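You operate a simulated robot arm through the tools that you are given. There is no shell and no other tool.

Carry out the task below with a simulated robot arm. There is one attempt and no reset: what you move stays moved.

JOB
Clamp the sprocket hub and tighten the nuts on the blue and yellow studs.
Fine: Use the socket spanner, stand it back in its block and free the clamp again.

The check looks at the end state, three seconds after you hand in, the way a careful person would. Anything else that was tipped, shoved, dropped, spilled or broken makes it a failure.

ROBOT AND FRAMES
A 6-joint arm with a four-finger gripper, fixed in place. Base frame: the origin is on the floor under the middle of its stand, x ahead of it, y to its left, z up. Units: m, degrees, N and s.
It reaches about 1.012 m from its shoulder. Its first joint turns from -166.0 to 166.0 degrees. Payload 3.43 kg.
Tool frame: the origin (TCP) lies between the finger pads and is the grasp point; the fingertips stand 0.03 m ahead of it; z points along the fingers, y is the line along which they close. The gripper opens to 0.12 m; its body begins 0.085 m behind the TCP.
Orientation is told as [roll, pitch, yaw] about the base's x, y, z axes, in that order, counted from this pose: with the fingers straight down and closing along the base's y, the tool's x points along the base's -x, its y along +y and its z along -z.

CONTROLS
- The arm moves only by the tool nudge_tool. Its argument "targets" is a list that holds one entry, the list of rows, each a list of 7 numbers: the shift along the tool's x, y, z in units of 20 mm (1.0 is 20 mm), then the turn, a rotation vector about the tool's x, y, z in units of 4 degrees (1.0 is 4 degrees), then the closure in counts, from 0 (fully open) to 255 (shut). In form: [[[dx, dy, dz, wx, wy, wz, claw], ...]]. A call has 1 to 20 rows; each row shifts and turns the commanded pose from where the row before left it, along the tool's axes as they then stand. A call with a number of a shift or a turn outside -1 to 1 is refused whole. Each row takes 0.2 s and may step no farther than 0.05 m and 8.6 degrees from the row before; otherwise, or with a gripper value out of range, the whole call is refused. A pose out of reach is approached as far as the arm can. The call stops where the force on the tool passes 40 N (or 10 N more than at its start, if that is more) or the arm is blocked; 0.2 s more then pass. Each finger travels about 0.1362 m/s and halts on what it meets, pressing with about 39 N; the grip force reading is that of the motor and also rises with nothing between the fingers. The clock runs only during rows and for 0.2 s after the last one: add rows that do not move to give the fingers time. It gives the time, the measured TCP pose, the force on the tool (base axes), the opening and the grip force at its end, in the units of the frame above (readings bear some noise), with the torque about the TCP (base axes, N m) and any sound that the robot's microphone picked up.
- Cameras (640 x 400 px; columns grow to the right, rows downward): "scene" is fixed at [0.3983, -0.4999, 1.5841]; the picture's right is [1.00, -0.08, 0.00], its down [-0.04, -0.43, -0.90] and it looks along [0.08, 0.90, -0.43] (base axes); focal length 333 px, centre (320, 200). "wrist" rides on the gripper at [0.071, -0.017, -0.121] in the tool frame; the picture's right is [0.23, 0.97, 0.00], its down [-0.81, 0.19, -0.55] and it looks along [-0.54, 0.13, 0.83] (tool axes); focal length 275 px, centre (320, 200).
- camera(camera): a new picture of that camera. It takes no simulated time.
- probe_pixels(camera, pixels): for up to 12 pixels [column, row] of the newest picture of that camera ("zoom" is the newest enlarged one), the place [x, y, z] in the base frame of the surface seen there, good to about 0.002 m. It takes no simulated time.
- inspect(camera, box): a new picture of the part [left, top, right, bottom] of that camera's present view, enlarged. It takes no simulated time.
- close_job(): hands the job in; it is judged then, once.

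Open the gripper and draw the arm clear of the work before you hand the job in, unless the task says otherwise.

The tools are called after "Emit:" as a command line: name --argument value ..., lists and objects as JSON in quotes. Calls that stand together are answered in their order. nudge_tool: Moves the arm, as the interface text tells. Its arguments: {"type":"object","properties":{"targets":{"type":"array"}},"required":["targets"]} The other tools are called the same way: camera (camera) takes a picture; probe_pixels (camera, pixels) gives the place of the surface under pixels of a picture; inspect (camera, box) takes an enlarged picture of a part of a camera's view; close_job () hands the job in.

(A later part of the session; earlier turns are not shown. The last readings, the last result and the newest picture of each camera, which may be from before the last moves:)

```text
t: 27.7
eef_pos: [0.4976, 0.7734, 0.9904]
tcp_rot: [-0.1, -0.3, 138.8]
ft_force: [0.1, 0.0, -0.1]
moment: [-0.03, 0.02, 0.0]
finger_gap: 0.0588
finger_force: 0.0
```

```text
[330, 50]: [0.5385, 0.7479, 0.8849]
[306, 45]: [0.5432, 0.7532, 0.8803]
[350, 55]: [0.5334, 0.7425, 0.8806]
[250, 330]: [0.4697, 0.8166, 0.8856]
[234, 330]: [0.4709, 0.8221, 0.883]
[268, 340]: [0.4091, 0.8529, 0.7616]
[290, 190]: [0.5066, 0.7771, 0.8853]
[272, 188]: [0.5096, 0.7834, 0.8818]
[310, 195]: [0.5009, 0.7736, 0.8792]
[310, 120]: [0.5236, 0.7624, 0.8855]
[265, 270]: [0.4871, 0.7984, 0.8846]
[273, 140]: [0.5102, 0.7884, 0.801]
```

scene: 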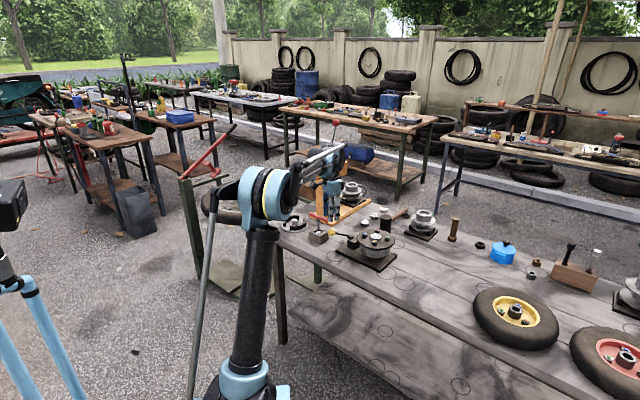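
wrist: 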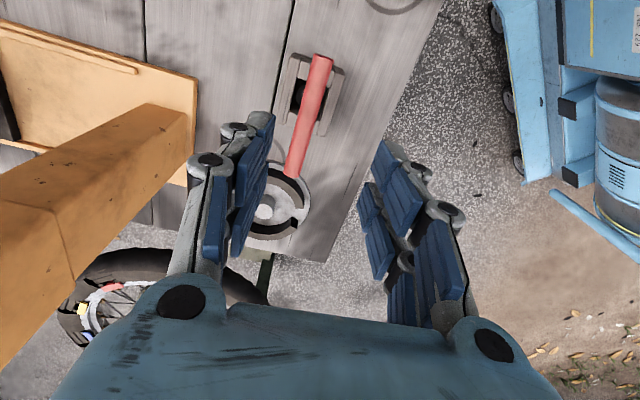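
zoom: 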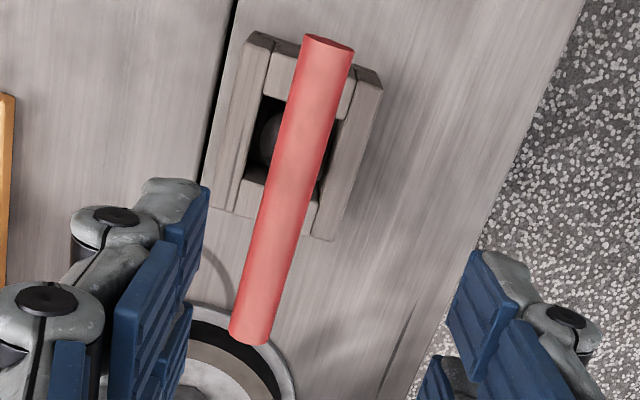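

The bar's centre line satisfies x+y≈1.2855 at 135°, with its middle at about (0.503, 0.782) and axis height about 0.878. I turn −3.5°, shift over it, and read back before lowering.

Emit:
nudge_tool --targets '[[[0, 0, 0, 0, 0, 0.875, 130], [-0.13, -0.49, 0.5, 0, 0, 0, 130], [0, 0, 0.9, 0, 0, 0, 130], [0, 0, 0.9, 0, 0, 0, 130], [0, 0, 0, 0, 0, 0, 130]]]'

Emit:
camera --camera "wrist"

```text
t: 28.9
eef_pos: [0.5038, 0.7827, 0.9451]
tcp_rot: [-0.1, -0.1, 135.3]
ft_force: [0.2, 0.4, 0.1]
moment: [0.0, 0.0, 0.04]
finger_gap: 0.0588
finger_force: 0.0
```

```text
taken
```

wrist: 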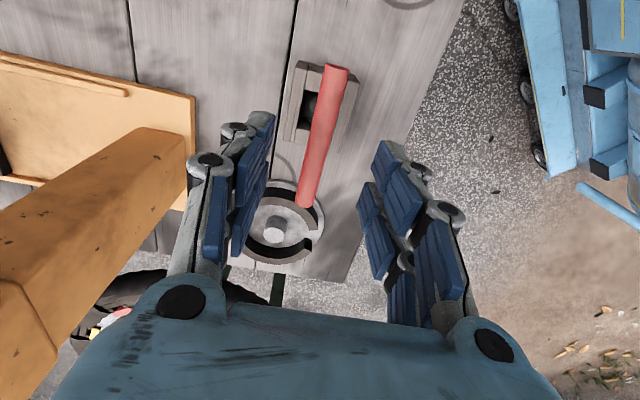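

TCP is at (0.5038, 0.7827, 0.9451), aligned with the bar. I lower to z≈0.878 and look before closing.

Emit:
nudge_tool --targets '[[[0, 0, 0.84, 0, 0, 0, 130], [0, 0, 0.84, 0, 0, 0, 130], [0, 0, 0.84, 0, 0, 0, 130], [0, 0, 0.84, 0, 0, 0, 130], [0, 0, 0, 0, 0, 0, 130]]]'

Emit:
camera --camera "wrist"

Emit:
inspect --camera "scene" --box '[280, 190, 360, 250]'

```text
t: 30.1
eef_pos: [0.504, 0.7795, 0.8761]
tcp_rot: [-0.1, -0.2, 135.1]
ft_force: [-0.2, -0.6, 0.4]
moment: [0.04, -0.02, 0.03]
finger_gap: 0.0587
finger_force: 0.1
```

```text
taken
```

wrist: 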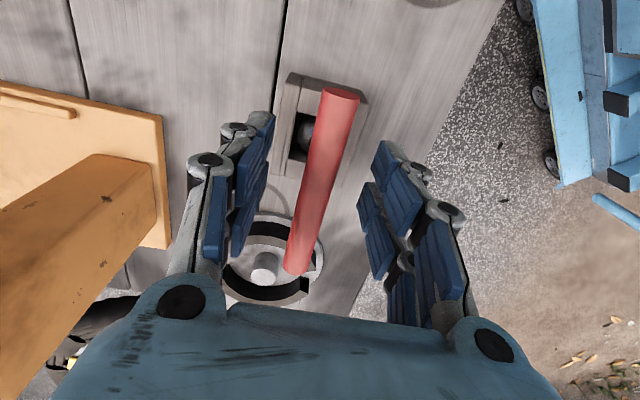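

```text
6.67 times, centred on (320, 220) of scene
```

zoom: 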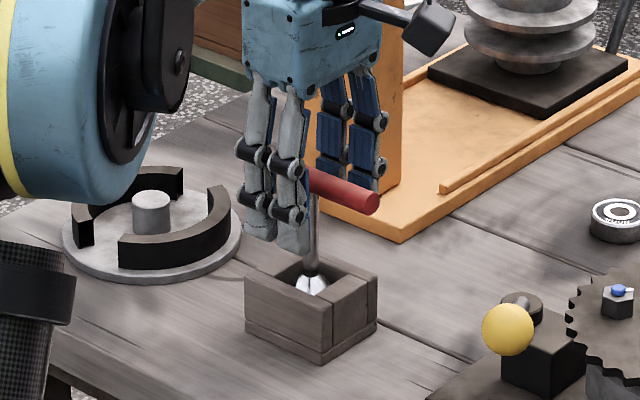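

The bar is about 1.5 mm to the tool's −y side of the TCP (centre at about (316,185) versus (320,189)). I shift by that amount and close on the bar.

Emit:
nudge_tool --targets '[[[-0.1, -0.08, 0, 0, 0, 0, 130], [0, 0, 0, 0, 0, 0, 130], [0, 0, 0, 0, 0, 0, 200], [0, 0, 0, 0, 0, 0, 255], [0, 0, 0, 0, 0, 0, 255], [0, 0, 0, 0, 0, 0, 255]]]'

Emit:
camera --camera "wrist"

Emit:
inspect --camera "scene" --box '[280, 190, 360, 250]'

```text
t: 31.5
eef_pos: [0.5023, 0.7833, 0.8773]
tcp_rot: [-0.1, -0.1, 135.2]
ft_force: [-0.3, 1.1, -0.3]
moment: [0.05, 0.02, 0.04]
finger_gap: 0.0135
finger_force: 39.0
```

```text
taken
```

wrist: 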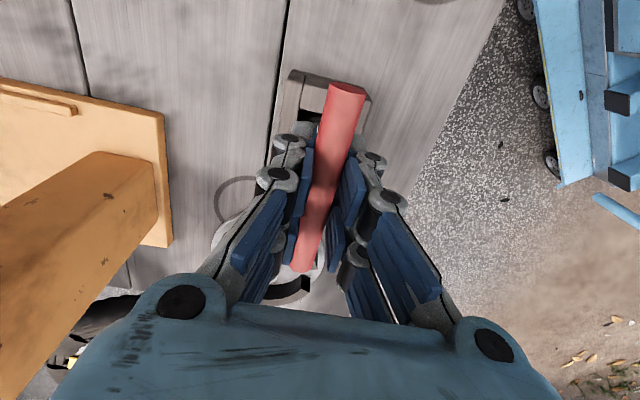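

```text
6.67 times, centred on (320, 220) of scene
```

zoom: 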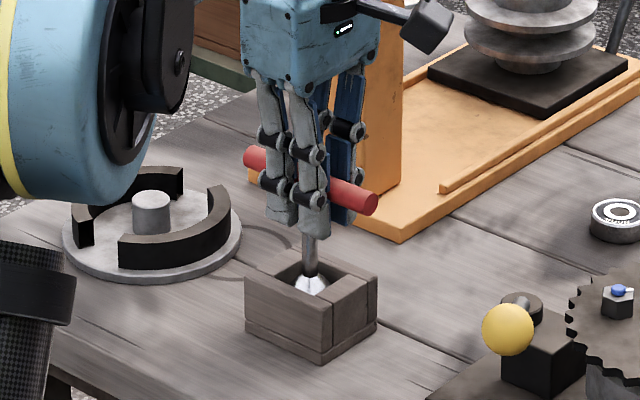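

The bar is gripped (13.5 mm gap, 39 N); this home pose is TCP (0.5023, 0.7833, 0.8773), yaw 135.2. I lift straight up by 120 mm so the socket clears the block.

Emit:
nudge_tool --targets '[[[0, 0, -0.5, 0, 0, 0, 255], [0, 0, -0.5, 0, 0, 0, 255], [0, 0, -0.5, 0, 0, 0, 255], [0, 0, -0.5, 0, 0, 0, 255], [0, 0, -0.8, 0, 0, 0, 255], [0, 0, -0.8, 0, 0, 0, 255], [0, 0, -0.8, 0, 0, 0, 255], [0, 0, -0.8, 0, 0, 0, 255], [0, 0, -0.8, 0, 0, 0, 255], [0, 0, 0, 0, 0, 0, 255]]]'

Emit:
camera --camera "wrist"

Emit:
inspect --camera "scene" --box '[270, 160, 370, 250]'

```text
t: 33.7
eef_pos: [0.5021, 0.784, 0.9979]
tcp_rot: [-0.1, -0.2, 135.2]
ft_force: [-0.3, -0.1, -1.6]
moment: [0.03, 0.02, 0.0]
finger_gap: 0.0138
finger_force: 39.1
```

```text
taken
```

wrist: 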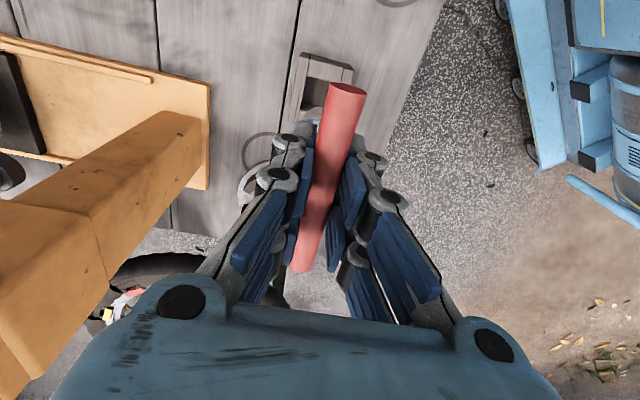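

```text
4.44 times, centred on (320, 205) of scene
```

zoom: 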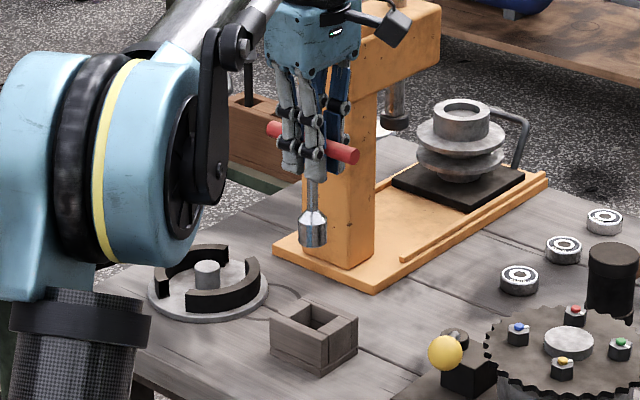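

The spanner is out of its block and hanging straight; the socket is seen at (312,230) in the zoom. I zoom on the socket to measure its lower end relative to the TCP.

Emit:
inspect --camera "scene" --box '[325, 180, 355, 220]'

```text
10.00 times, centred on (340, 200) of scene
```

zoom: 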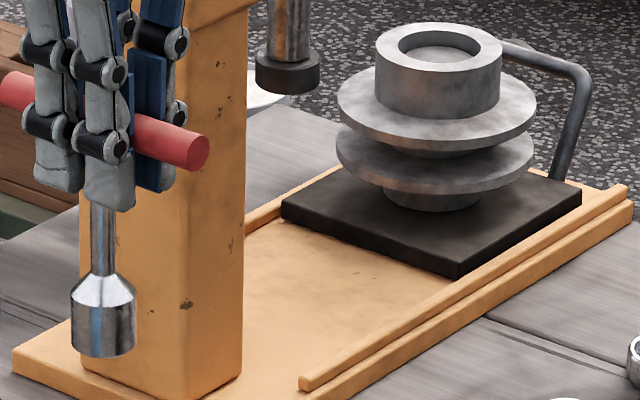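

Emit:
probe_pixels --camera "zoom" --pixels '[[103, 354], [75, 340], [131, 343], [104, 308], [104, 240], [75, 295], [133, 300], [103, 345], [103, 210]]'

Emit:
inspect --camera "scene" --box '[323, 200, 343, 220]'

```text
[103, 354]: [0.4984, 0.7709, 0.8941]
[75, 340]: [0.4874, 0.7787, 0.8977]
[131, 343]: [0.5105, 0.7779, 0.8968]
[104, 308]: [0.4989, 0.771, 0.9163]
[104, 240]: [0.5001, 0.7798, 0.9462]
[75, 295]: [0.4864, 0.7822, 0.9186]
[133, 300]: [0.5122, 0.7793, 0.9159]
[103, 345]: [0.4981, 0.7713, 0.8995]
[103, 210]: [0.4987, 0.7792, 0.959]
```

```text
16.00 times, centred on (333, 210) of scene
```

zoom: 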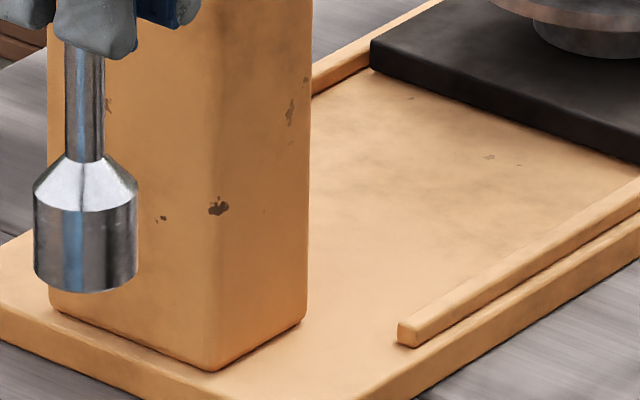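

The socket's centre is near (0.499, 0.783) with radius 13 mm and its mouth about 104 mm below the TCP. Now I zoom tightly on the blue and yellow nuts to read their hex orientation.

Emit:
inspect --camera "scene" --box '[356, 228, 376, 241]'

Emit:
inspect --camera "scene" --box '[366, 236, 386, 249]'

Emit:
inspect --camera "scene" --box '[355, 222, 395, 248]'

```text
16.00 times, centred on (366, 234) of scene
```

zoom: 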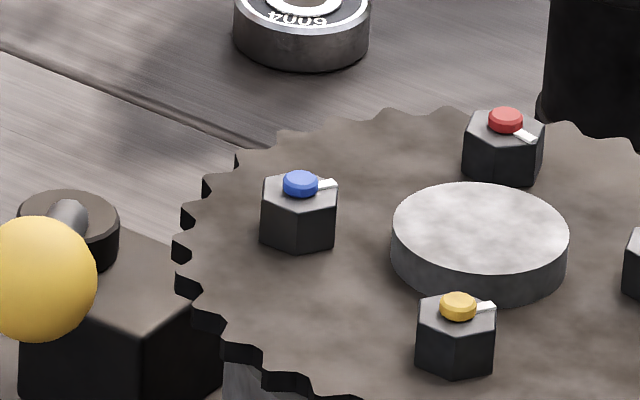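

```text
16.00 times, centred on (376, 242) of scene
```

zoom: 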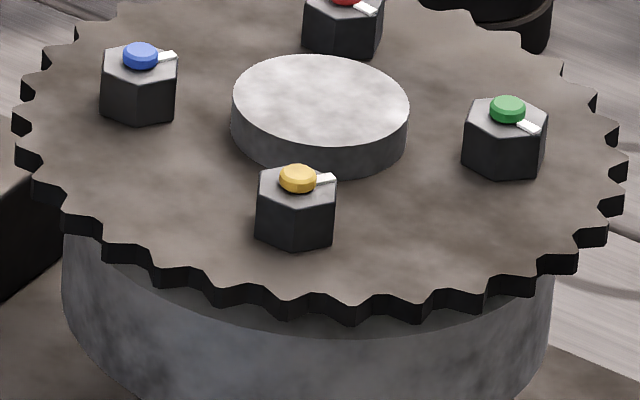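

```text
15.38 times, centred on (375, 235) of scene
```

zoom: 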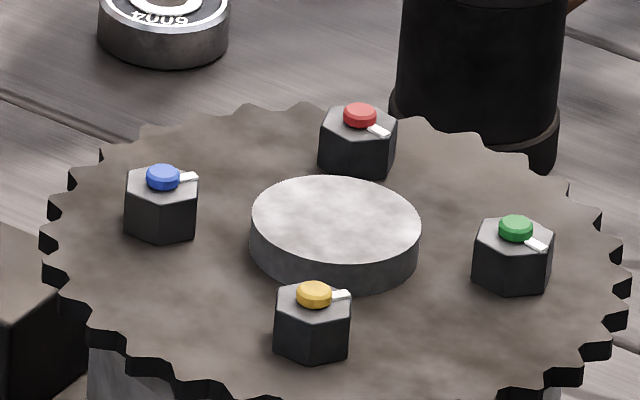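

All nuts show a hex corner facing the camera (corner phase about 15° mod 60), with blue/yellow ticks near 15° and red/green near −45°, so a clockwise turn of about 60° is likely. I carry the spanner over to the blue stud at about (0.676, 0.636), keeping the socket mouth above 0.90.

Emit:
nudge_tool --targets '[[[0, 0, -0.6, 0, 0, 0, 255], [0.88, -0.073, 0, 0, 0, 0, 255], [0.88, -0.073, 0, 0, 0, 0, 255], [0.88, -0.073, 0, 0, 0, 0, 255], [0.88, -0.073, 0, 0, 0, 0, 255], [0.88, -0.073, 0, 0, 0, 0, 255], [0.88, -0.073, 0, 0, 0, 0, 255], [0.88, -0.073, 0, 0, 0, 0, 255], [0.88, -0.073, 0, 0, 0, 0, 255], [0.88, -0.073, 0, 0, 0, 0, 255], [0.88, -0.073, 0, 0, 0, 0, 255], [0.88, -0.073, 0, 0, 0, 0, 255], [0.88, -0.073, 0, 0, 0, 0, 255], [0.88, -0.073, 0, 0, 0, 0, 255], [0, 0, 0, 0, 0, 0, 255]]]'

Emit:
camera --camera "wrist"

Emit:
inspect --camera "scene" --box '[340, 190, 400, 250]'

```text
t: 36.9
eef_pos: [0.6777, 0.6363, 1.0074]
tcp_rot: [-0.1, -0.2, 135.1]
ft_force: [0.2, -0.1, -1.9]
moment: [-0.02, 0.0, -0.01]
finger_gap: 0.0134
finger_force: 38.7
```

```text
taken
```

wrist: 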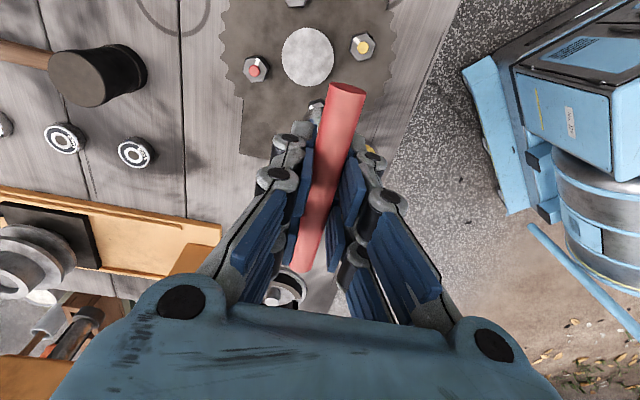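

```text
6.67 times, centred on (370, 220) of scene
```

zoom: 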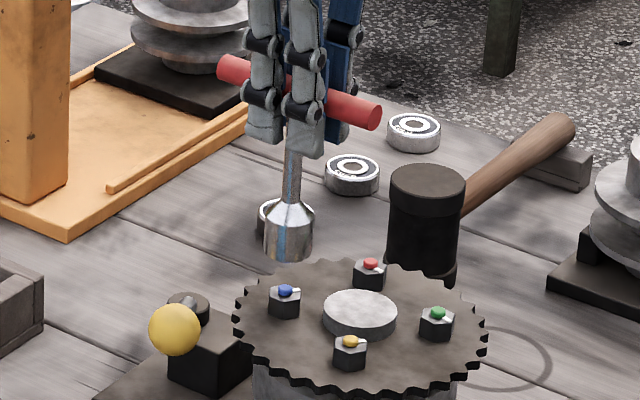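

The socket hangs above the blue nut (socket centre column 288 against nut 284 in the zoom). I lower by 18 mm to hover just above the stud, then take a close zoom for fine alignment.

Emit:
nudge_tool --targets '[[[0, 0, 0.45, 0, 0, 0, 255], [0, 0, 0.45, 0, 0, 0, 255], [0, 0, 0, 0, 0, 0, 255], [0, 0, 0, 0, 0, 0, 255]]]'

Emit:
inspect --camera "scene" --box '[353, 220, 377, 240]'

```text
t: 37.9
eef_pos: [0.6768, 0.6369, 0.9889]
tcp_rot: [-0.1, -0.2, 135.1]
ft_force: [0.7, 0.7, -2.3]
moment: [0.03, -0.03, -0.01]
finger_gap: 0.0136
finger_force: 39.4
```

```text
16.00 times, centred on (365, 230) of scene
```

zoom: 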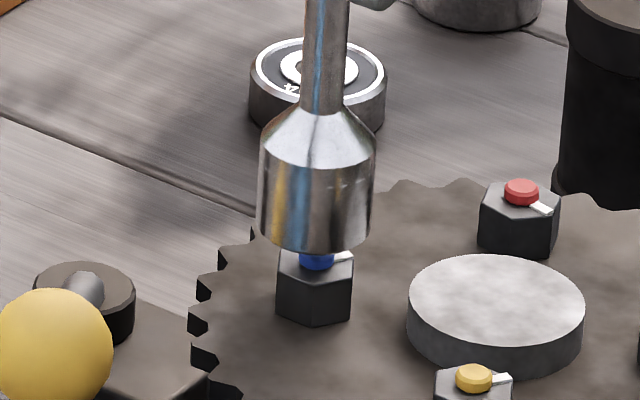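

The socket mouth's ellipse is centred near (314,229) and the blue nut's top centre should be near (315,261). I probe the socket's rim and the nut to get the height and depth difference.

Emit:
probe_pixels --camera "zoom" --pixels '[[314, 250], [314, 240], [262, 215], [366, 215], [314, 262], [345, 257], [295, 272], [335, 272], [314, 310], [314, 180], [520, 186], [515, 207]]'

```text
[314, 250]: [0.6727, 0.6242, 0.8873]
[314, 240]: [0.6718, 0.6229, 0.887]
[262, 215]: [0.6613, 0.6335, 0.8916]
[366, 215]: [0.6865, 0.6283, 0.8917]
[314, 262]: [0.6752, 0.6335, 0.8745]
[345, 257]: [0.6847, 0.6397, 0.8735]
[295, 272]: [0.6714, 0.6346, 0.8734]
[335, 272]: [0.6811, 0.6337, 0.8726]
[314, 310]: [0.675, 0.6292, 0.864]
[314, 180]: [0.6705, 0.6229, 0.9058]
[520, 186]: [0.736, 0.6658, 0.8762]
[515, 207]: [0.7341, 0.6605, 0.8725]
```

The nut's top is at z≈0.873 and the socket mouth about 0.885. I find the exact edges of the socket and nut by probing pixels across their silhouettes.

Emit:
probe_pixels --camera "zoom" --pixels '[[254, 215], [257, 215], [260, 215], [369, 215], [372, 215], [375, 215], [273, 300], [276, 300], [279, 300], [348, 300], [351, 300], [354, 300]]'

Emit:
probe_pixels --camera "zoom" --pixels '[[314, 252], [314, 254], [314, 256], [314, 258], [314, 280], [314, 284], [314, 288], [314, 292], [314, 296], [314, 320], [314, 324], [314, 328]]'

```text
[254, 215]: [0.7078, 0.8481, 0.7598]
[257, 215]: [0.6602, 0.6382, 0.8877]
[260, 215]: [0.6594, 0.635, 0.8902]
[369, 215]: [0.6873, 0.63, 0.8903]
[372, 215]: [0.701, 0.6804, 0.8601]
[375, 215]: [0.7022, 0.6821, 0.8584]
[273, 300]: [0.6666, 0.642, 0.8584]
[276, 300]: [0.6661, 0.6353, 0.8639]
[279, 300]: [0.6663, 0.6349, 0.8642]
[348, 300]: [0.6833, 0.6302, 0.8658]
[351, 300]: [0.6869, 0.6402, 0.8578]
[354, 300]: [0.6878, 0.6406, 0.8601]
```

```text
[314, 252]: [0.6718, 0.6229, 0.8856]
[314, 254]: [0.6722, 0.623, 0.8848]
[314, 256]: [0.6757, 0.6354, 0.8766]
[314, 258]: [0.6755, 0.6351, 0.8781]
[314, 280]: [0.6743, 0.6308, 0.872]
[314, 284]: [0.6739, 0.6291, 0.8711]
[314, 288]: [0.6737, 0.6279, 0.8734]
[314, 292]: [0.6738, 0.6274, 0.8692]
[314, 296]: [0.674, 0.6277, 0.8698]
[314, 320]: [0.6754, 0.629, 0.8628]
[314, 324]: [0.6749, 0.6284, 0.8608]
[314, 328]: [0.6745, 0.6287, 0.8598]
```

Edges: socket axis at (313,215), nut axis at (312,300); allowing for the vertical lines' slope, the socket is about 1.2 mm too far in −x, and depth agrees within 1 mm. I shift by +1.2 mm in x and lower 8 mm gently.

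Emit:
nudge_tool --targets '[[[0.043, -0.043, 0, 0, 0, 0, 255], [0, 0, 0.1, 0, 0, 0, 255], [0, 0, 0.1, 0, 0, 0, 255], [0, 0, 0.1, 0, 0, 0, 255], [0, 0, 0.1, 0, 0, 0, 255], [0, 0, 0, 0, 0, 0, 255]]]'

Emit:
inspect --camera "scene" --box '[353, 220, 377, 240]'

```text
t: 39.3
eef_pos: [0.6788, 0.6376, 0.9822]
tcp_rot: [0.0, -0.3, 135.2]
ft_force: [-0.1, -0.2, -1.9]
moment: [0.02, 0.03, -0.03]
finger_gap: 0.0137
finger_force: 38.6
```

```text
16.00 times, centred on (365, 230) of scene
```

zoom: 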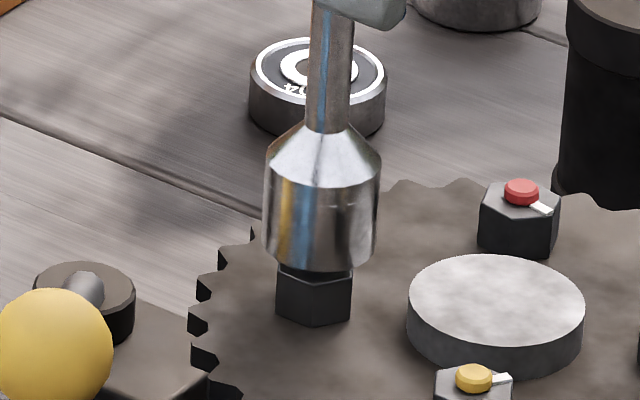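

The socket is now about 4–5 mm above the nut's top. I probe the silhouette edges again for alignment.

Emit:
probe_pixels --camera "zoom" --pixels '[[258, 235], [260, 235], [262, 235], [264, 235], [374, 235], [376, 235], [378, 235], [380, 235], [316, 269], [316, 271], [316, 273], [316, 275]]'

Emit:
probe_pixels --camera "zoom" --pixels '[[274, 300], [275, 300], [276, 300], [349, 300], [350, 300], [351, 300], [352, 300], [316, 284], [316, 287], [316, 290], [316, 293], [316, 280]]'

```text
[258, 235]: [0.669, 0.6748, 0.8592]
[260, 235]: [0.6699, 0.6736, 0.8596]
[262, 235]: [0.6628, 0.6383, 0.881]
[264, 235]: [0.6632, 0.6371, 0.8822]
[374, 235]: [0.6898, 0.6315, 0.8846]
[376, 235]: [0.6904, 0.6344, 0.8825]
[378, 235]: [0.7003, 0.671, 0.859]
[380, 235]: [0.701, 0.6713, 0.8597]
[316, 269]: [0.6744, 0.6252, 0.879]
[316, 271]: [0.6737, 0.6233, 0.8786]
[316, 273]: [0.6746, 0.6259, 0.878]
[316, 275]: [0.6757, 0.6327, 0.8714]
```

```text
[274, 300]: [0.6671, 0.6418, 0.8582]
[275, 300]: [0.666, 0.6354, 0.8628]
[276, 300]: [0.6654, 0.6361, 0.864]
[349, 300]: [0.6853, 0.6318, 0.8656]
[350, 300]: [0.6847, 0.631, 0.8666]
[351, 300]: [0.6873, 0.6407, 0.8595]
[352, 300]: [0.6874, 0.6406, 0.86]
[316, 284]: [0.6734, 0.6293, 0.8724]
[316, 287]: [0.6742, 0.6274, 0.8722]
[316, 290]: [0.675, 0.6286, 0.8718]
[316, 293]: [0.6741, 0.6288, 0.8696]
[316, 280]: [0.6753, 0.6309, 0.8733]
```

The socket is now about 0.5 mm too far in +x and perhaps 0.6 mm in +y. I correct that (tool +y by 0.8 mm) and lower in small steps to feel for contact.

Emit:
nudge_tool --targets '[[[0, 0.039, 0, 0, 0, 0, 255], [0, 0, 0.08, 0, 0, 0, 255], [0, 0, 0.08, 0, 0, 0, 255], [0, 0, 0.08, 0, 0, 0, 255], [0, 0, 0.08, 0, 0, 0, 255], [0, 0, 0, 0, 0, 0, 255]]]'

Emit:
inspect --camera "scene" --box '[353, 220, 377, 240]'

```text
t: 40.7
eef_pos: [0.6777, 0.6374, 0.9762]
tcp_rot: [-0.1, -0.3, 135.1]
ft_force: [0.3, 0.7, -1.9]
moment: [0.01, -0.01, 0.01]
finger_gap: 0.0139
finger_force: 38.9
```

```text
16.00 times, centred on (365, 230) of scene
```

zoom: 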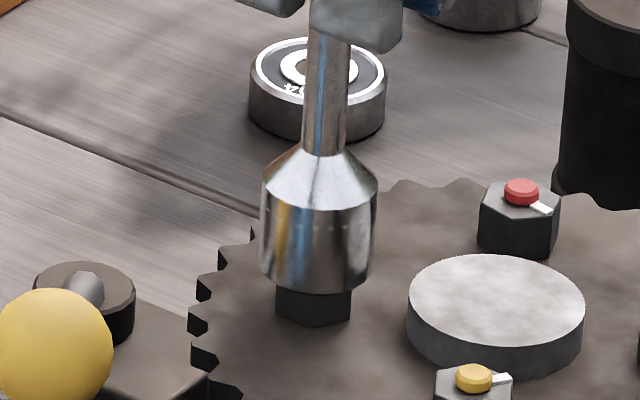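

No contact force yet with the mouth at about the nut's top (z≈0.872). I continue lowering by 4 mm in 1 mm steps.

Emit:
nudge_tool --targets '[[[0, 0, 0.06, 0, 0, 0, 255], [0, 0, 0.06, 0, 0, 0, 255], [0, 0, 0.06, 0, 0, 0, 255], [0, 0, 0, 0, 0, 0, 255]]]'

Emit:
inspect --camera "scene" --box '[353, 220, 377, 240]'

```text
t: 41.7
eef_pos: [0.6775, 0.6367, 0.9736]
tcp_rot: [-0.1, -0.1, 135.2]
ft_force: [-3.4, 4.3, 25.5]
moment: [0.53, 0.37, 0.02]
finger_gap: 0.0136
finger_force: 39.3
```

```text
16.00 times, centred on (365, 230) of scene
```

zoom: 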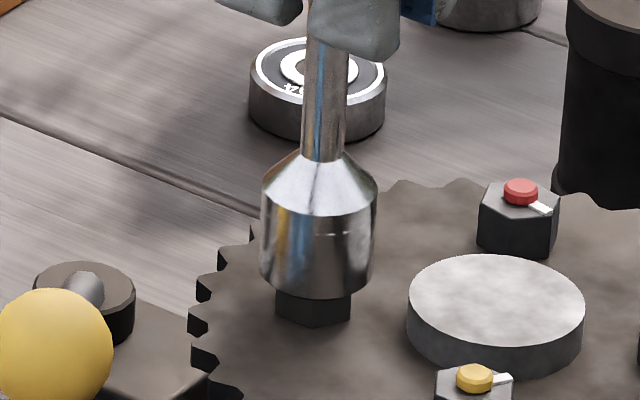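

Contact at 25 N with z=0.9736, so the socket is resting on the nut. I back up slightly to relieve the force and measure the edges again for a better alignment.

Emit:
nudge_tool --targets '[[[0, 0, -0.1, 0, 0, 0, 255], [0, 0, 0, 0, 0, 0, 255]]]'

Emit:
inspect --camera "scene" --box '[353, 220, 377, 240]'

Emit:
probe_pixels --camera "zoom" --pixels '[[256, 250], [258, 250], [260, 250], [262, 250], [372, 250], [374, 250], [376, 250], [378, 250], [314, 288], [314, 291], [314, 294], [314, 297]]'

```text
t: 42.3
eef_pos: [0.6772, 0.6346, 0.9741]
tcp_rot: [-0.1, -0.2, 135.1]
ft_force: [-7.9, 6.8, 8.8]
moment: [0.81, 0.73, 0.05]
finger_gap: 0.0139
finger_force: 38.5
```

```text
16.00 times, centred on (365, 230) of scene
```

zoom: 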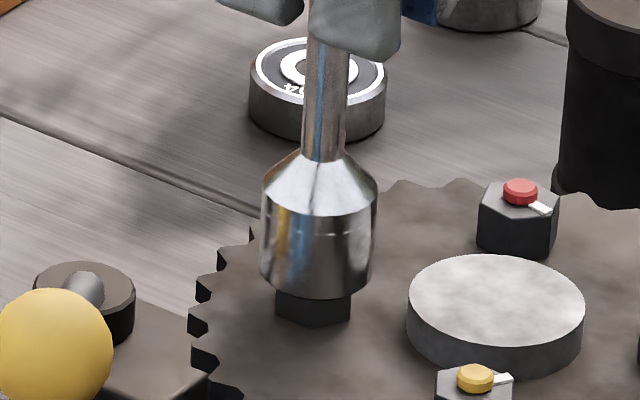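

```text
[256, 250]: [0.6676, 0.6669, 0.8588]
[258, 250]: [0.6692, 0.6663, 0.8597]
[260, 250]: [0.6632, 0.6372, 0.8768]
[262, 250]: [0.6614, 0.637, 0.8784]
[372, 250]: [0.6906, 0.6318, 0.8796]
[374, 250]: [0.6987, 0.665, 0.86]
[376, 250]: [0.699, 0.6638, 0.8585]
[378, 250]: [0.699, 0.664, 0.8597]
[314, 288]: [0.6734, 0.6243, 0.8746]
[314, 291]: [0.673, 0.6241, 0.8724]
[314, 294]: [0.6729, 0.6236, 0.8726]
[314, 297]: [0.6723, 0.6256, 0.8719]
```

In x the socket is now aligned (axis 316 at row 250 maps to 312.6 at row 300 versus nut 312.5). I find the mouth's front edge to judge y alignment.

Emit:
probe_pixels --camera "zoom" --pixels '[[314, 295], [314, 298], [314, 300], [314, 302], [314, 304], [314, 306], [314, 310], [314, 325], [314, 327], [314, 329], [314, 331], [340, 290]]'

```text
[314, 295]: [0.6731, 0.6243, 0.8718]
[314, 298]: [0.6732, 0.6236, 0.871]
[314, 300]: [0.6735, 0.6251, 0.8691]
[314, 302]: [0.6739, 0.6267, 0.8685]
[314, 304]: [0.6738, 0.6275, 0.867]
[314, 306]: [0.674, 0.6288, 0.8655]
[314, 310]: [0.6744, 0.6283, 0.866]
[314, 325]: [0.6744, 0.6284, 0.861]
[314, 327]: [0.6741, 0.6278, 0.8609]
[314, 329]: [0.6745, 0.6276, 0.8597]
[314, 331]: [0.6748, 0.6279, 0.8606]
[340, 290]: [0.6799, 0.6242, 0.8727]
```

Mouth at about 0.870, nut top about 0.872, and both centres agree within 0.5 mm, so it may be starting to engage; the sideways force (−7.9, 6.8 N) is along the tool's −x. I relieve that by 0.7 mm and press lightly while turning clockwise in small steps to find the hex phase.

Emit:
nudge_tool --targets '[[[-0.035, 0, 0, 0, 0, 0, 255], [0, 0, 0, 0, 0, 0.4, 255], [0, 0, 0, 0, 0, 0.4, 255], [0, 0, 0, 0, 0, 0, 255]]]'

```text
t: 43.3
eef_pos: [0.6769, 0.6363, 0.9742]
tcp_rot: [-0.1, 0.0, 131.9]
ft_force: [5.2, -3.4, 4.1]
moment: [-0.29, -0.45, -0.04]
finger_gap: 0.0135
finger_force: 39.3
```

The sideways force flipped to (5.2, −3.4), so the socket is laterally held by the nut, i.e. it has started over it. I re-centre by 0.25 mm, press a bit and keep turning clockwise slowly.

Emit:
nudge_tool --targets '[[[0.012, 0, 0.05, 0, 0, 0, 255], [0, 0, 0.03, 0, 0, 0.4, 255], [0, 0, 0, 0, 0, 0.4, 255], [0, 0, 0, 0, 0, 0, 255]]]'

```text
t: 44.3
eef_pos: [0.6781, 0.6349, 0.9737]
tcp_rot: [-0.1, -0.2, 128.7]
ft_force: [4.3, -4.0, 25.2]
moment: [-0.36, -0.4, -0.03]
finger_gap: 0.0136
finger_force: 39.3
```

Pressing at 27 N with no drop and no torque about z. I look at the nut below the socket to see whether it turned along.

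Emit:
inspect --camera "scene" --box '[353, 220, 377, 240]'

```text
16.00 times, centred on (365, 230) of scene
```

zoom: 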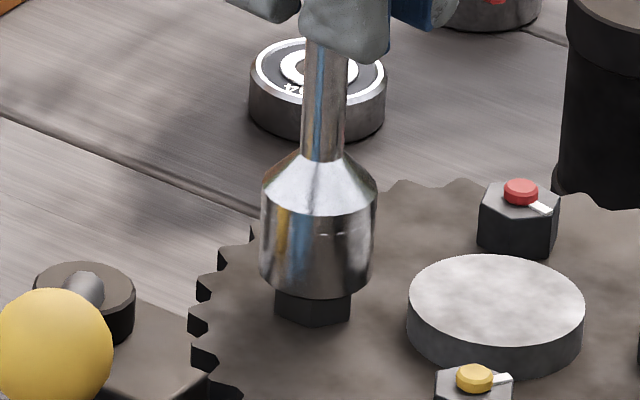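

The nut hasn't turned, so the socket is sliding on its top, out of phase. I keep turning clockwise 2° per row under light pressure and watch for a drop.

Emit:
nudge_tool --targets '[[[0.008, 0, -0.02, 0, 0, 0.5, 255], [0, 0, 0, 0, 0, 0.5, 255], [0, 0, 0, 0, 0, 0.5, 255], [0, 0, 0, 0, 0, 0.5, 255], [0, 0, 0, 0, 0, 0.5, 255], [0, 0, 0, 0, 0, 0, 255]]]'

```text
t: 45.7
eef_pos: [0.6764, 0.6362, 0.9743]
tcp_rot: [-0.1, -0.2, 118.8]
ft_force: [-2.8, 3.7, 17.3]
moment: [0.45, 0.19, 0.04]
finger_gap: 0.0137
finger_force: 39.3
```

Yaw 118.8°, still resting on top at z=0.9743 with 17 N. I continue another 10° clockwise.

Emit:
nudge_tool --targets '[[[0, 0, 0, 0, 0, 0.5, 255], [0, 0, 0, 0, 0, 0.5, 255], [0, 0, 0, 0, 0, 0.5, 255], [0, 0, 0, 0, 0, 0.5, 255], [0, 0, 0, 0, 0, 0.5, 255], [0, 0, 0, 0, 0, 0, 255]]]'

```text
t: 47.1
eef_pos: [0.6777, 0.6366, 0.9737]
tcp_rot: [0.0, -0.2, 108.6]
ft_force: [-0.8, 0.6, -1.8]
moment: [0.0, -0.03, -0.03]
finger_gap: 0.0136
finger_force: 39.2
```

The force fell to the bare weight at yaw 108.6°, so the socket has slipped over the hex. I lower further to seat it, in small steps.

Emit:
nudge_tool --targets '[[[0, 0, 0.08, 0, 0, 0, 255], [0, 0, 0.08, 0, 0, 0, 255], [0, 0, 0.08, 0, 0, 0, 255], [0, 0, 0, 0, 0, 0, 255]]]'

Emit:
inspect --camera "scene" --box '[353, 220, 377, 240]'

```text
t: 48.1
eef_pos: [0.6782, 0.638, 0.968]
tcp_rot: [0.0, -0.1, 108.9]
ft_force: [0.9, -5.4, 0.0]
moment: [-0.5, -0.13, 0.0]
finger_gap: 0.0135
finger_force: 39.1
```

```text
16.00 times, centred on (365, 230) of scene
```

zoom: 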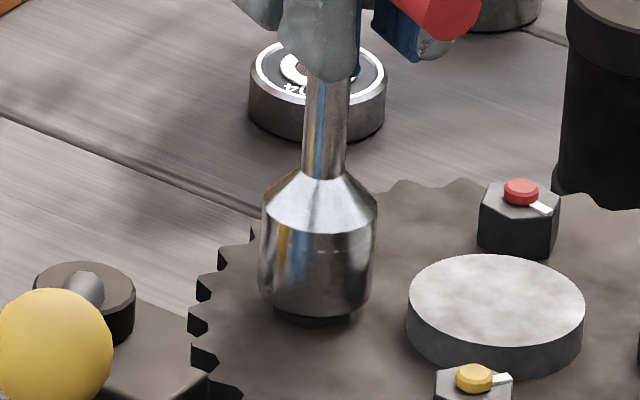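

The socket went over the nut (z=0.968, nut almost hidden). I lower 4 mm more to the sprocket's face, with a slight −y relief.

Emit:
nudge_tool --targets '[[[0.01, 0.003, 0.06, 0, 0, 0, 255], [0, 0, 0.06, 0, 0, 0, 255], [0, 0, 0.06, 0, 0, 0, 255], [0, 0, 0, 0, 0, 0, 255]]]'

```text
t: 49.1
eef_pos: [0.6786, 0.6362, 0.965]
tcp_rot: [0.1, -0.2, 108.8]
ft_force: [-0.9, 2.2, -2.1]
moment: [0.25, 0.13, -0.01]
finger_gap: 0.0136
finger_force: 38.9
```

The socket is seated at z=0.965 with no load. Now I turn clockwise in 3° rows and watch the torque about z.

Emit:
nudge_tool --targets '[[[0, 0, 0, 0, 0, 0.75, 255], [0, 0, 0, 0, 0, 0.75, 255], [0, 0, 0, 0, 0, 0.75, 255], [0, 0, 0, 0, 0, 0.75, 255]]]'

Emit:
inspect --camera "scene" --box '[353, 215, 381, 240]'

```text
t: 50.1
eef_pos: [0.6784, 0.6363, 0.9654]
tcp_rot: [0.1, -0.2, 96.7]
ft_force: [-0.3, -1.9, -2.9]
moment: [-0.24, 0.03, 0.04]
finger_gap: 0.0136
finger_force: 38.6
```

```text
16.00 times, centred on (367, 228) of scene
```

zoom: 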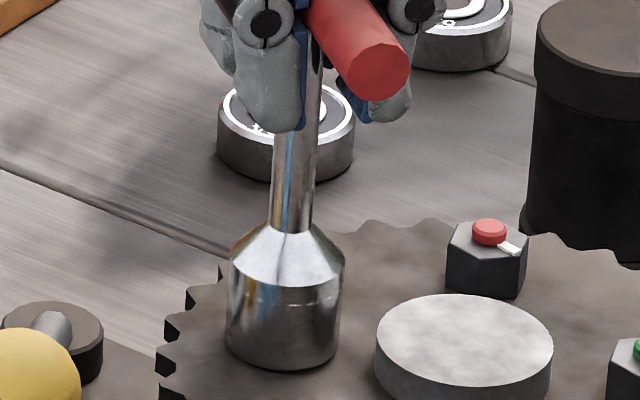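

The spanner turned 12° with only 0.04 N m, so the nut is still loose. I continue clockwise.

Emit:
nudge_tool --targets '[[[0, 0, 0, 0, 0, 0.75, 255], [0, 0, 0, 0, 0, 0.75, 255], [0, 0, 0, 0, 0, 0.75, 255], [0, 0, 0, 0, 0, 0.75, 255]]]'

Emit:
nudge_tool --targets '[[[0, 0, 0, 0, 0, 0.75, 255], [0, 0, 0, 0, 0, 0.75, 255], [0, 0, 0, 0, 0, 0.75, 255], [0, 0, 0, 0, 0, 0.75, 255]]]'

```text
t: 51.1
eef_pos: [0.6795, 0.6381, 0.9639]
tcp_rot: [0.1, -0.2, 84.7]
ft_force: [-1.2, 1.5, 0.6]
moment: [-0.06, -0.03, 0.03]
finger_gap: 0.0136
finger_force: 39.1
```

```text
t: 52.1
eef_pos: [0.6785, 0.6372, 0.9637]
tcp_rot: [0.2, 0.0, 72.6]
ft_force: [-0.7, 3.0, -17.1]
moment: [0.19, 0.01, 0.09]
finger_gap: 0.0135
finger_force: 38.2
```

Now the tool is pulled down with 17 N (the nut draws down as it turns) and the torque is 0.09 N m. I lower by 1 mm to relieve that and check again.

Emit:
nudge_tool --targets '[[[0, 0, 0.05, 0, 0, 0, 255], [0, 0, 0, 0, 0, 0, 255]]]'

Emit:
inspect --camera "scene" --box '[353, 215, 381, 240]'

```text
t: 52.7
eef_pos: [0.6791, 0.6364, 0.9645]
tcp_rot: [0.2, -0.1, 72.7]
ft_force: [1.5, 6.0, -5.5]
moment: [0.58, -0.11, 0.03]
finger_gap: 0.0138
finger_force: 39.5
```

```text
16.00 times, centred on (367, 228) of scene
```

zoom: 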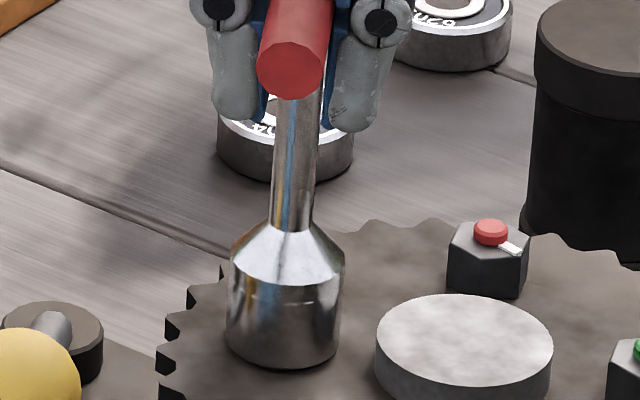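

The load dropped to 5 N. I relieve y by 0.25 mm and continue turning clockwise in 2° rows.

Emit:
nudge_tool --targets '[[[-0.012, 0.004, 0.01, 0, 0, 0.5, 255], [0, 0, 0, 0, 0, 0.5, 255], [0, 0, 0, 0, 0, 0.5, 255], [0, 0, 0, 0, 0, 0.5, 255]]]'

```text
t: 53.7
eef_pos: [0.6784, 0.6359, 0.9638]
tcp_rot: [0.1, -0.1, 64.7]
ft_force: [0.6, 8.1, 19.5]
moment: [0.58, -0.22, 0.17]
finger_gap: 0.0138
finger_force: 39.4
```

Now it presses up with 19.5 N and torque is 0.17 N m. I ease up 0.6 mm, shift +y 0.3 mm, and turn further in small steps.

Emit:
nudge_tool --targets '[[[-0.015, 0.005, -0.03, 0, 0, 0.25, 255], [0, 0, 0, 0, 0, 0.5, 255], [0, 0, 0, 0, 0, 0.5, 255], [0, 0, 0, 0, 0, 0, 255]]]'

```text
t: 54.7
eef_pos: [0.6786, 0.6373, 0.9645]
tcp_rot: [0.1, -0.1, 59.7]
ft_force: [-5.9, -6.1, -7.4]
moment: [-0.66, 0.48, 0.07]
finger_gap: 0.0137
finger_force: 39.1
```

Torque 0.07 N m, so still loose at yaw 59.7°. I apply a small lateral relief and continue 8° clockwise.

Emit:
nudge_tool --targets '[[[0.012, 0.004, 0.01, 0, 0, 0.5, 255], [0, 0, 0, 0, 0, 0.5, 255], [0, 0, 0, 0, 0, 0.5, 255], [0, 0, 0, 0, 0, 0.5, 255]]]'

```text
t: 55.7
eef_pos: [0.6778, 0.6378, 0.965]
tcp_rot: [0.2, -0.2, 51.9]
ft_force: [1.4, 7.3, 17.1]
moment: [0.64, -0.23, 0.1]
finger_gap: 0.0135
finger_force: 38.8
```

Still only 0.10 N m at yaw 51.9°. I continue with another 8° and watch the torque.

Emit:
nudge_tool --targets '[[[-0.01, 0.003, -0.02, 0, 0, 0.5, 255], [0, 0, 0, 0, 0, 0.5, 255], [0, 0, 0, 0, 0, 0.5, 255], [0, 0, 0, 0, 0, 0.5, 255]]]'

Emit:
inspect --camera "scene" --box '[345, 215, 395, 255]'

```text
t: 56.7
eef_pos: [0.6793, 0.6369, 0.9651]
tcp_rot: [0.3, 0.1, 43.8]
ft_force: [-6.3, -2.3, 2.2]
moment: [-0.36, 0.44, 0.07]
finger_gap: 0.0136
finger_force: 38.8
```

```text
10.00 times, centred on (370, 235) of scene
```

zoom: 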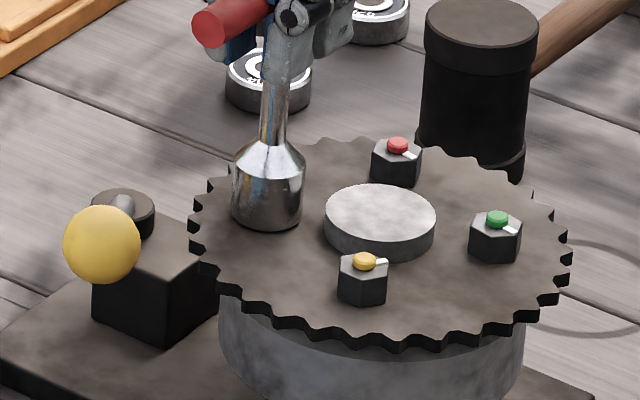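

The hub is still in place and the torque is 0.07 N m at yaw 43.8°, so the nut still runs free. I continue turning clockwise, 12° per call.

Emit:
nudge_tool --targets '[[[0.008, 0.006, 0, 0, 0, 0.6, 255], [0, 0, 0, 0, 0, 0.6, 255], [0, 0, 0, 0, 0, 0.6, 255], [0, 0, 0, 0, 0, 0.6, 255], [0, 0, 0, 0, 0, 0.6, 255]]]'

```text
t: 57.9
eef_pos: [0.6781, 0.6367, 0.9644]
tcp_rot: [0.2, 0.0, 31.7]
ft_force: [-4.8, 0.4, 0.0]
moment: [-0.19, 0.42, 0.07]
finger_gap: 0.0135
finger_force: 39.1
```

Torque is still 0.07 N m at 31.7°. I continue.

Emit:
nudge_tool --targets '[[[0.009, 0.005, 0, 0, 0, 0.6, 255], [0, 0, 0, 0, 0, 0.6, 255], [0, 0, 0, 0, 0, 0.6, 255], [0, 0, 0, 0, 0, 0.6, 255], [0, 0, 0, 0, 0, 0.6, 255]]]'

```text
t: 59.1
eef_pos: [0.6776, 0.638, 0.9648]
tcp_rot: [0.3, -0.1, 19.8]
ft_force: [-3.0, 12.1, 8.2]
moment: [0.42, -0.1, 1.08]
finger_gap: 0.0141
finger_force: 39.2
```

The torque jumped to 1.08 N m at yaw 19.8°: the blue nut has come up tight. I turn 2–3° more to see whether it holds.

Emit:
nudge_tool --targets '[[[0, 0.012, 0, 0, 0, 0.4, 255], [0, 0, 0, 0, 0, 0.4, 255], [0, 0, 0, 0, 0, 0, 255]]]'

Emit:
inspect --camera "scene" --box '[345, 215, 395, 255]'

```text
t: 59.9
eef_pos: [0.6777, 0.6361, 0.9638]
tcp_rot: [0.1, 0.0, 16.5]
ft_force: [7.7, 22.9, 8.4]
moment: [0.7, -0.99, 1.77]
finger_gap: 0.015
finger_force: 38.9
```

```text
10.00 times, centred on (370, 235) of scene
```

zoom: 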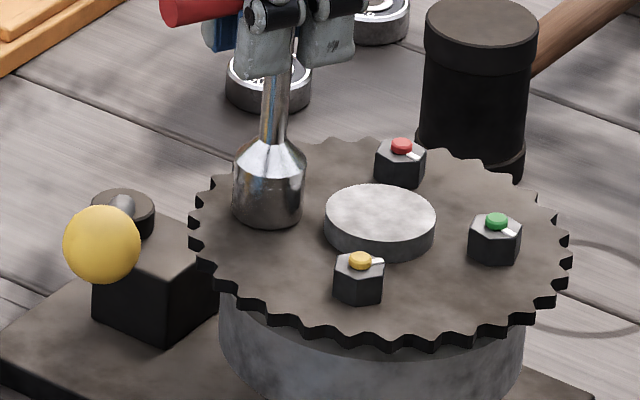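

The torque reached 1.77 N m, but the yellow, red and green nuts shifted by about 1.6 mm clockwise in the picture, so the hub gave about 2°. I relax the torque by turning back and check whether the hub springs back.

Emit:
nudge_tool --targets '[[[0, 0, 0, 0, 0, -0.4, 255], [0, 0, 0, 0, 0, -0.4, 255], [0, 0, 0, 0, 0, -0.4, 255], [0, 0, 0, 0, 0, 0, 255]]]'

Emit:
inspect --camera "scene" --box '[345, 215, 395, 255]'

```text
t: 60.9
eef_pos: [0.6775, 0.6368, 0.9639]
tcp_rot: [0.1, 0.2, 21.5]
ft_force: [-8.9, 1.0, -16.2]
moment: [-0.12, 0.84, 0.25]
finger_gap: 0.0141
finger_force: 38.3
```

```text
10.00 times, centred on (370, 235) of scene
```

zoom: 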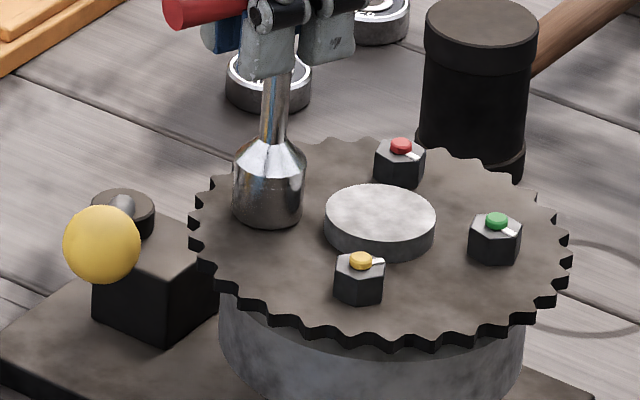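

The hub stayed at about 2° clockwise, so the blue nut was tightened to the point where the clamp's hold gave slightly. I unload the remaining torque and lateral force and lift the socket off to inspect the blue nut.

Emit:
nudge_tool --targets '[[[0.016, 0.006, 0.03, 0, 0, -0.25, 255], [0, 0, 0, 0, 0, 0, 255]]]'

```text
t: 61.5
eef_pos: [0.6781, 0.6378, 0.9649]
tcp_rot: [0.2, 0.0, 22.5]
ft_force: [-3.3, 4.9, 0.1]
moment: [0.39, 0.19, 0.2]
finger_gap: 0.0137
finger_force: 38.6
```

Loads are small now. I lift the socket off the blue nut by 30 mm.

Emit:
nudge_tool --targets '[[[0, 0, -0.1, 0, 0, 0, 255], [0, 0, -0.2, 0, 0, 0, 255], [0, 0, -0.3, 0, 0, 0, 255], [0, 0, -0.4, 0, 0, 0, 255], [0, 0, -0.5, 0, 0, 0, 255], [0, 0, -0.5, 0, 0, 0, 255], [0, 0, 0, 0, 0, 0, 255]]]'

Emit:
inspect --camera "scene" --box '[345, 215, 395, 255]'

Emit:
inspect --camera "scene" --box '[355, 222, 395, 248]'

```text
t: 63.1
eef_pos: [0.6787, 0.6367, 1.0041]
tcp_rot: [0.2, 0.2, 22.4]
ft_force: [0.2, 0.5, -2.7]
moment: [0.01, 0.02, -0.01]
finger_gap: 0.0139
finger_force: 38.8
```

```text
10.00 times, centred on (370, 235) of scene
```

zoom: 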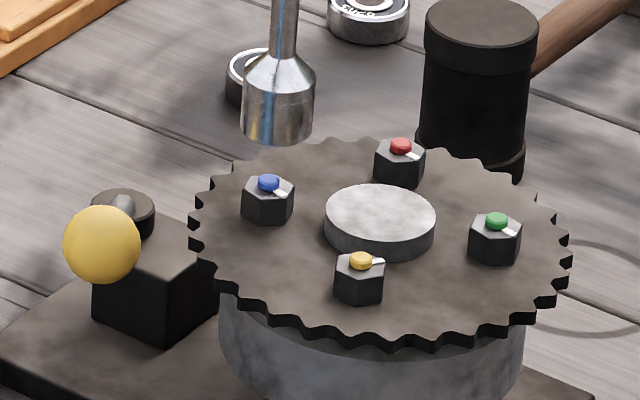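

```text
15.38 times, centred on (375, 235) of scene
```

zoom: 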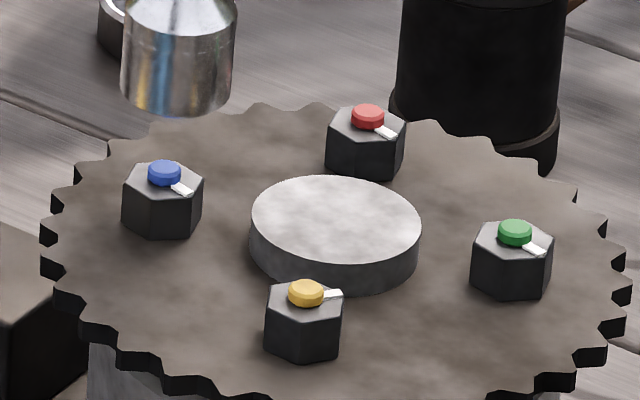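

The blue nut's tick now points the same way as red and green (about −43°), turned by about 65°; the hub shifted about 2.6°. The yellow stud is now near (0.700, 0.577) with its tick still near +19°, so I move over it and set the yaw to about 37°, which should be mid-play for the hex.

Emit:
nudge_tool --targets '[[[0.024, -0.8, 0, 0, 0, 0, 255], [0.024, -0.8, 0, 0, 0, 0, 255], [0.024, -0.8, 0, 0, 0, 0, 255], [0.024, -0.8, 0, 0, 0, 0, 255], [0, 0, 0, 0, 0, -0.9125, 255], [0, 0, 0, 0, 0, -0.9125, 255], [0, 0, 0, 0, 0, -0.9125, 255], [0, 0, 0, 0, 0, -0.9125, 255], [0, 0, 0.3, 0, 0, 0, 255], [0, 0, 0.3, 0, 0, 0, 255], [0, 0, 0, 0, 0, 0, 255]]]'

Emit:
inspect --camera "scene" --box '[363, 226, 387, 246]'

```text
t: 65.5
eef_pos: [0.7004, 0.5774, 0.9918]
tcp_rot: [0.2, 0.0, 37.0]
ft_force: [-0.4, 0.3, -2.4]
moment: [-0.04, 0.0, -0.04]
finger_gap: 0.0136
finger_force: 38.6
```

```text
16.00 times, centred on (375, 236) of scene
```

zoom: 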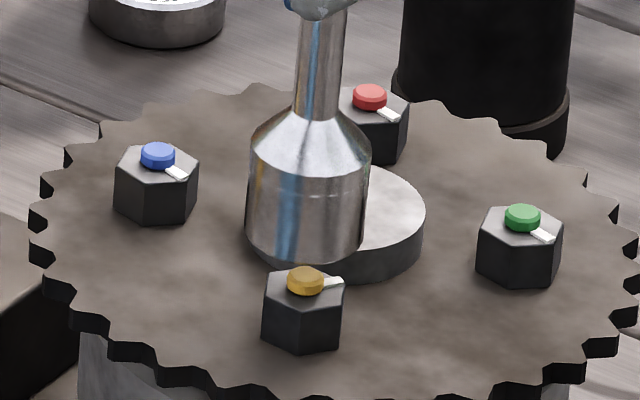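

The socket hovers above the yellow nut. I probe silhouette edges of socket (row 215) and nut (row 325), and the mouth's front edge and nut's top edge.

Emit:
probe_pixels --camera "zoom" --pixels '[[243, 215], [245, 215], [247, 215], [249, 215], [364, 215], [366, 215], [368, 215], [370, 215], [261, 325], [263, 325], [265, 325], [267, 325]]'

Emit:
probe_pixels --camera "zoom" --pixels '[[338, 325], [340, 325], [342, 325], [344, 325], [304, 258], [304, 261], [304, 264], [304, 267], [304, 300], [304, 305], [304, 310], [304, 352]]'

```text
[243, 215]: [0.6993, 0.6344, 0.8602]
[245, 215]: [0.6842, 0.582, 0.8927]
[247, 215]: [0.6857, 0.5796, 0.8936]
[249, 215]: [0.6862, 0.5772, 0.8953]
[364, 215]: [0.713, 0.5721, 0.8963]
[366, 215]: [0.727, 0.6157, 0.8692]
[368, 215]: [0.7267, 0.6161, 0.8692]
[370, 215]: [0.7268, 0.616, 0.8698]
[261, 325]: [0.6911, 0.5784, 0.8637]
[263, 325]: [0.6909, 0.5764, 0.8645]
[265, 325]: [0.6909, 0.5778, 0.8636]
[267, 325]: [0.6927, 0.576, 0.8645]
```

```text
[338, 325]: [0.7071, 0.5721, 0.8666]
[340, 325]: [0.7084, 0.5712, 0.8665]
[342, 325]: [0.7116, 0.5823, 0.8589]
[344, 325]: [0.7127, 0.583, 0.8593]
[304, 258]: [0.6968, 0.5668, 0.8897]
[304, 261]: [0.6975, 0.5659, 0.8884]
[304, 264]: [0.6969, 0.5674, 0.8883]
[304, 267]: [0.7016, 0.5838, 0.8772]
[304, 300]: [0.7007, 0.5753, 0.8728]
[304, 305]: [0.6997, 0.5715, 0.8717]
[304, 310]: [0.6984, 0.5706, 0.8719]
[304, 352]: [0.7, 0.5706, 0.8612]
```

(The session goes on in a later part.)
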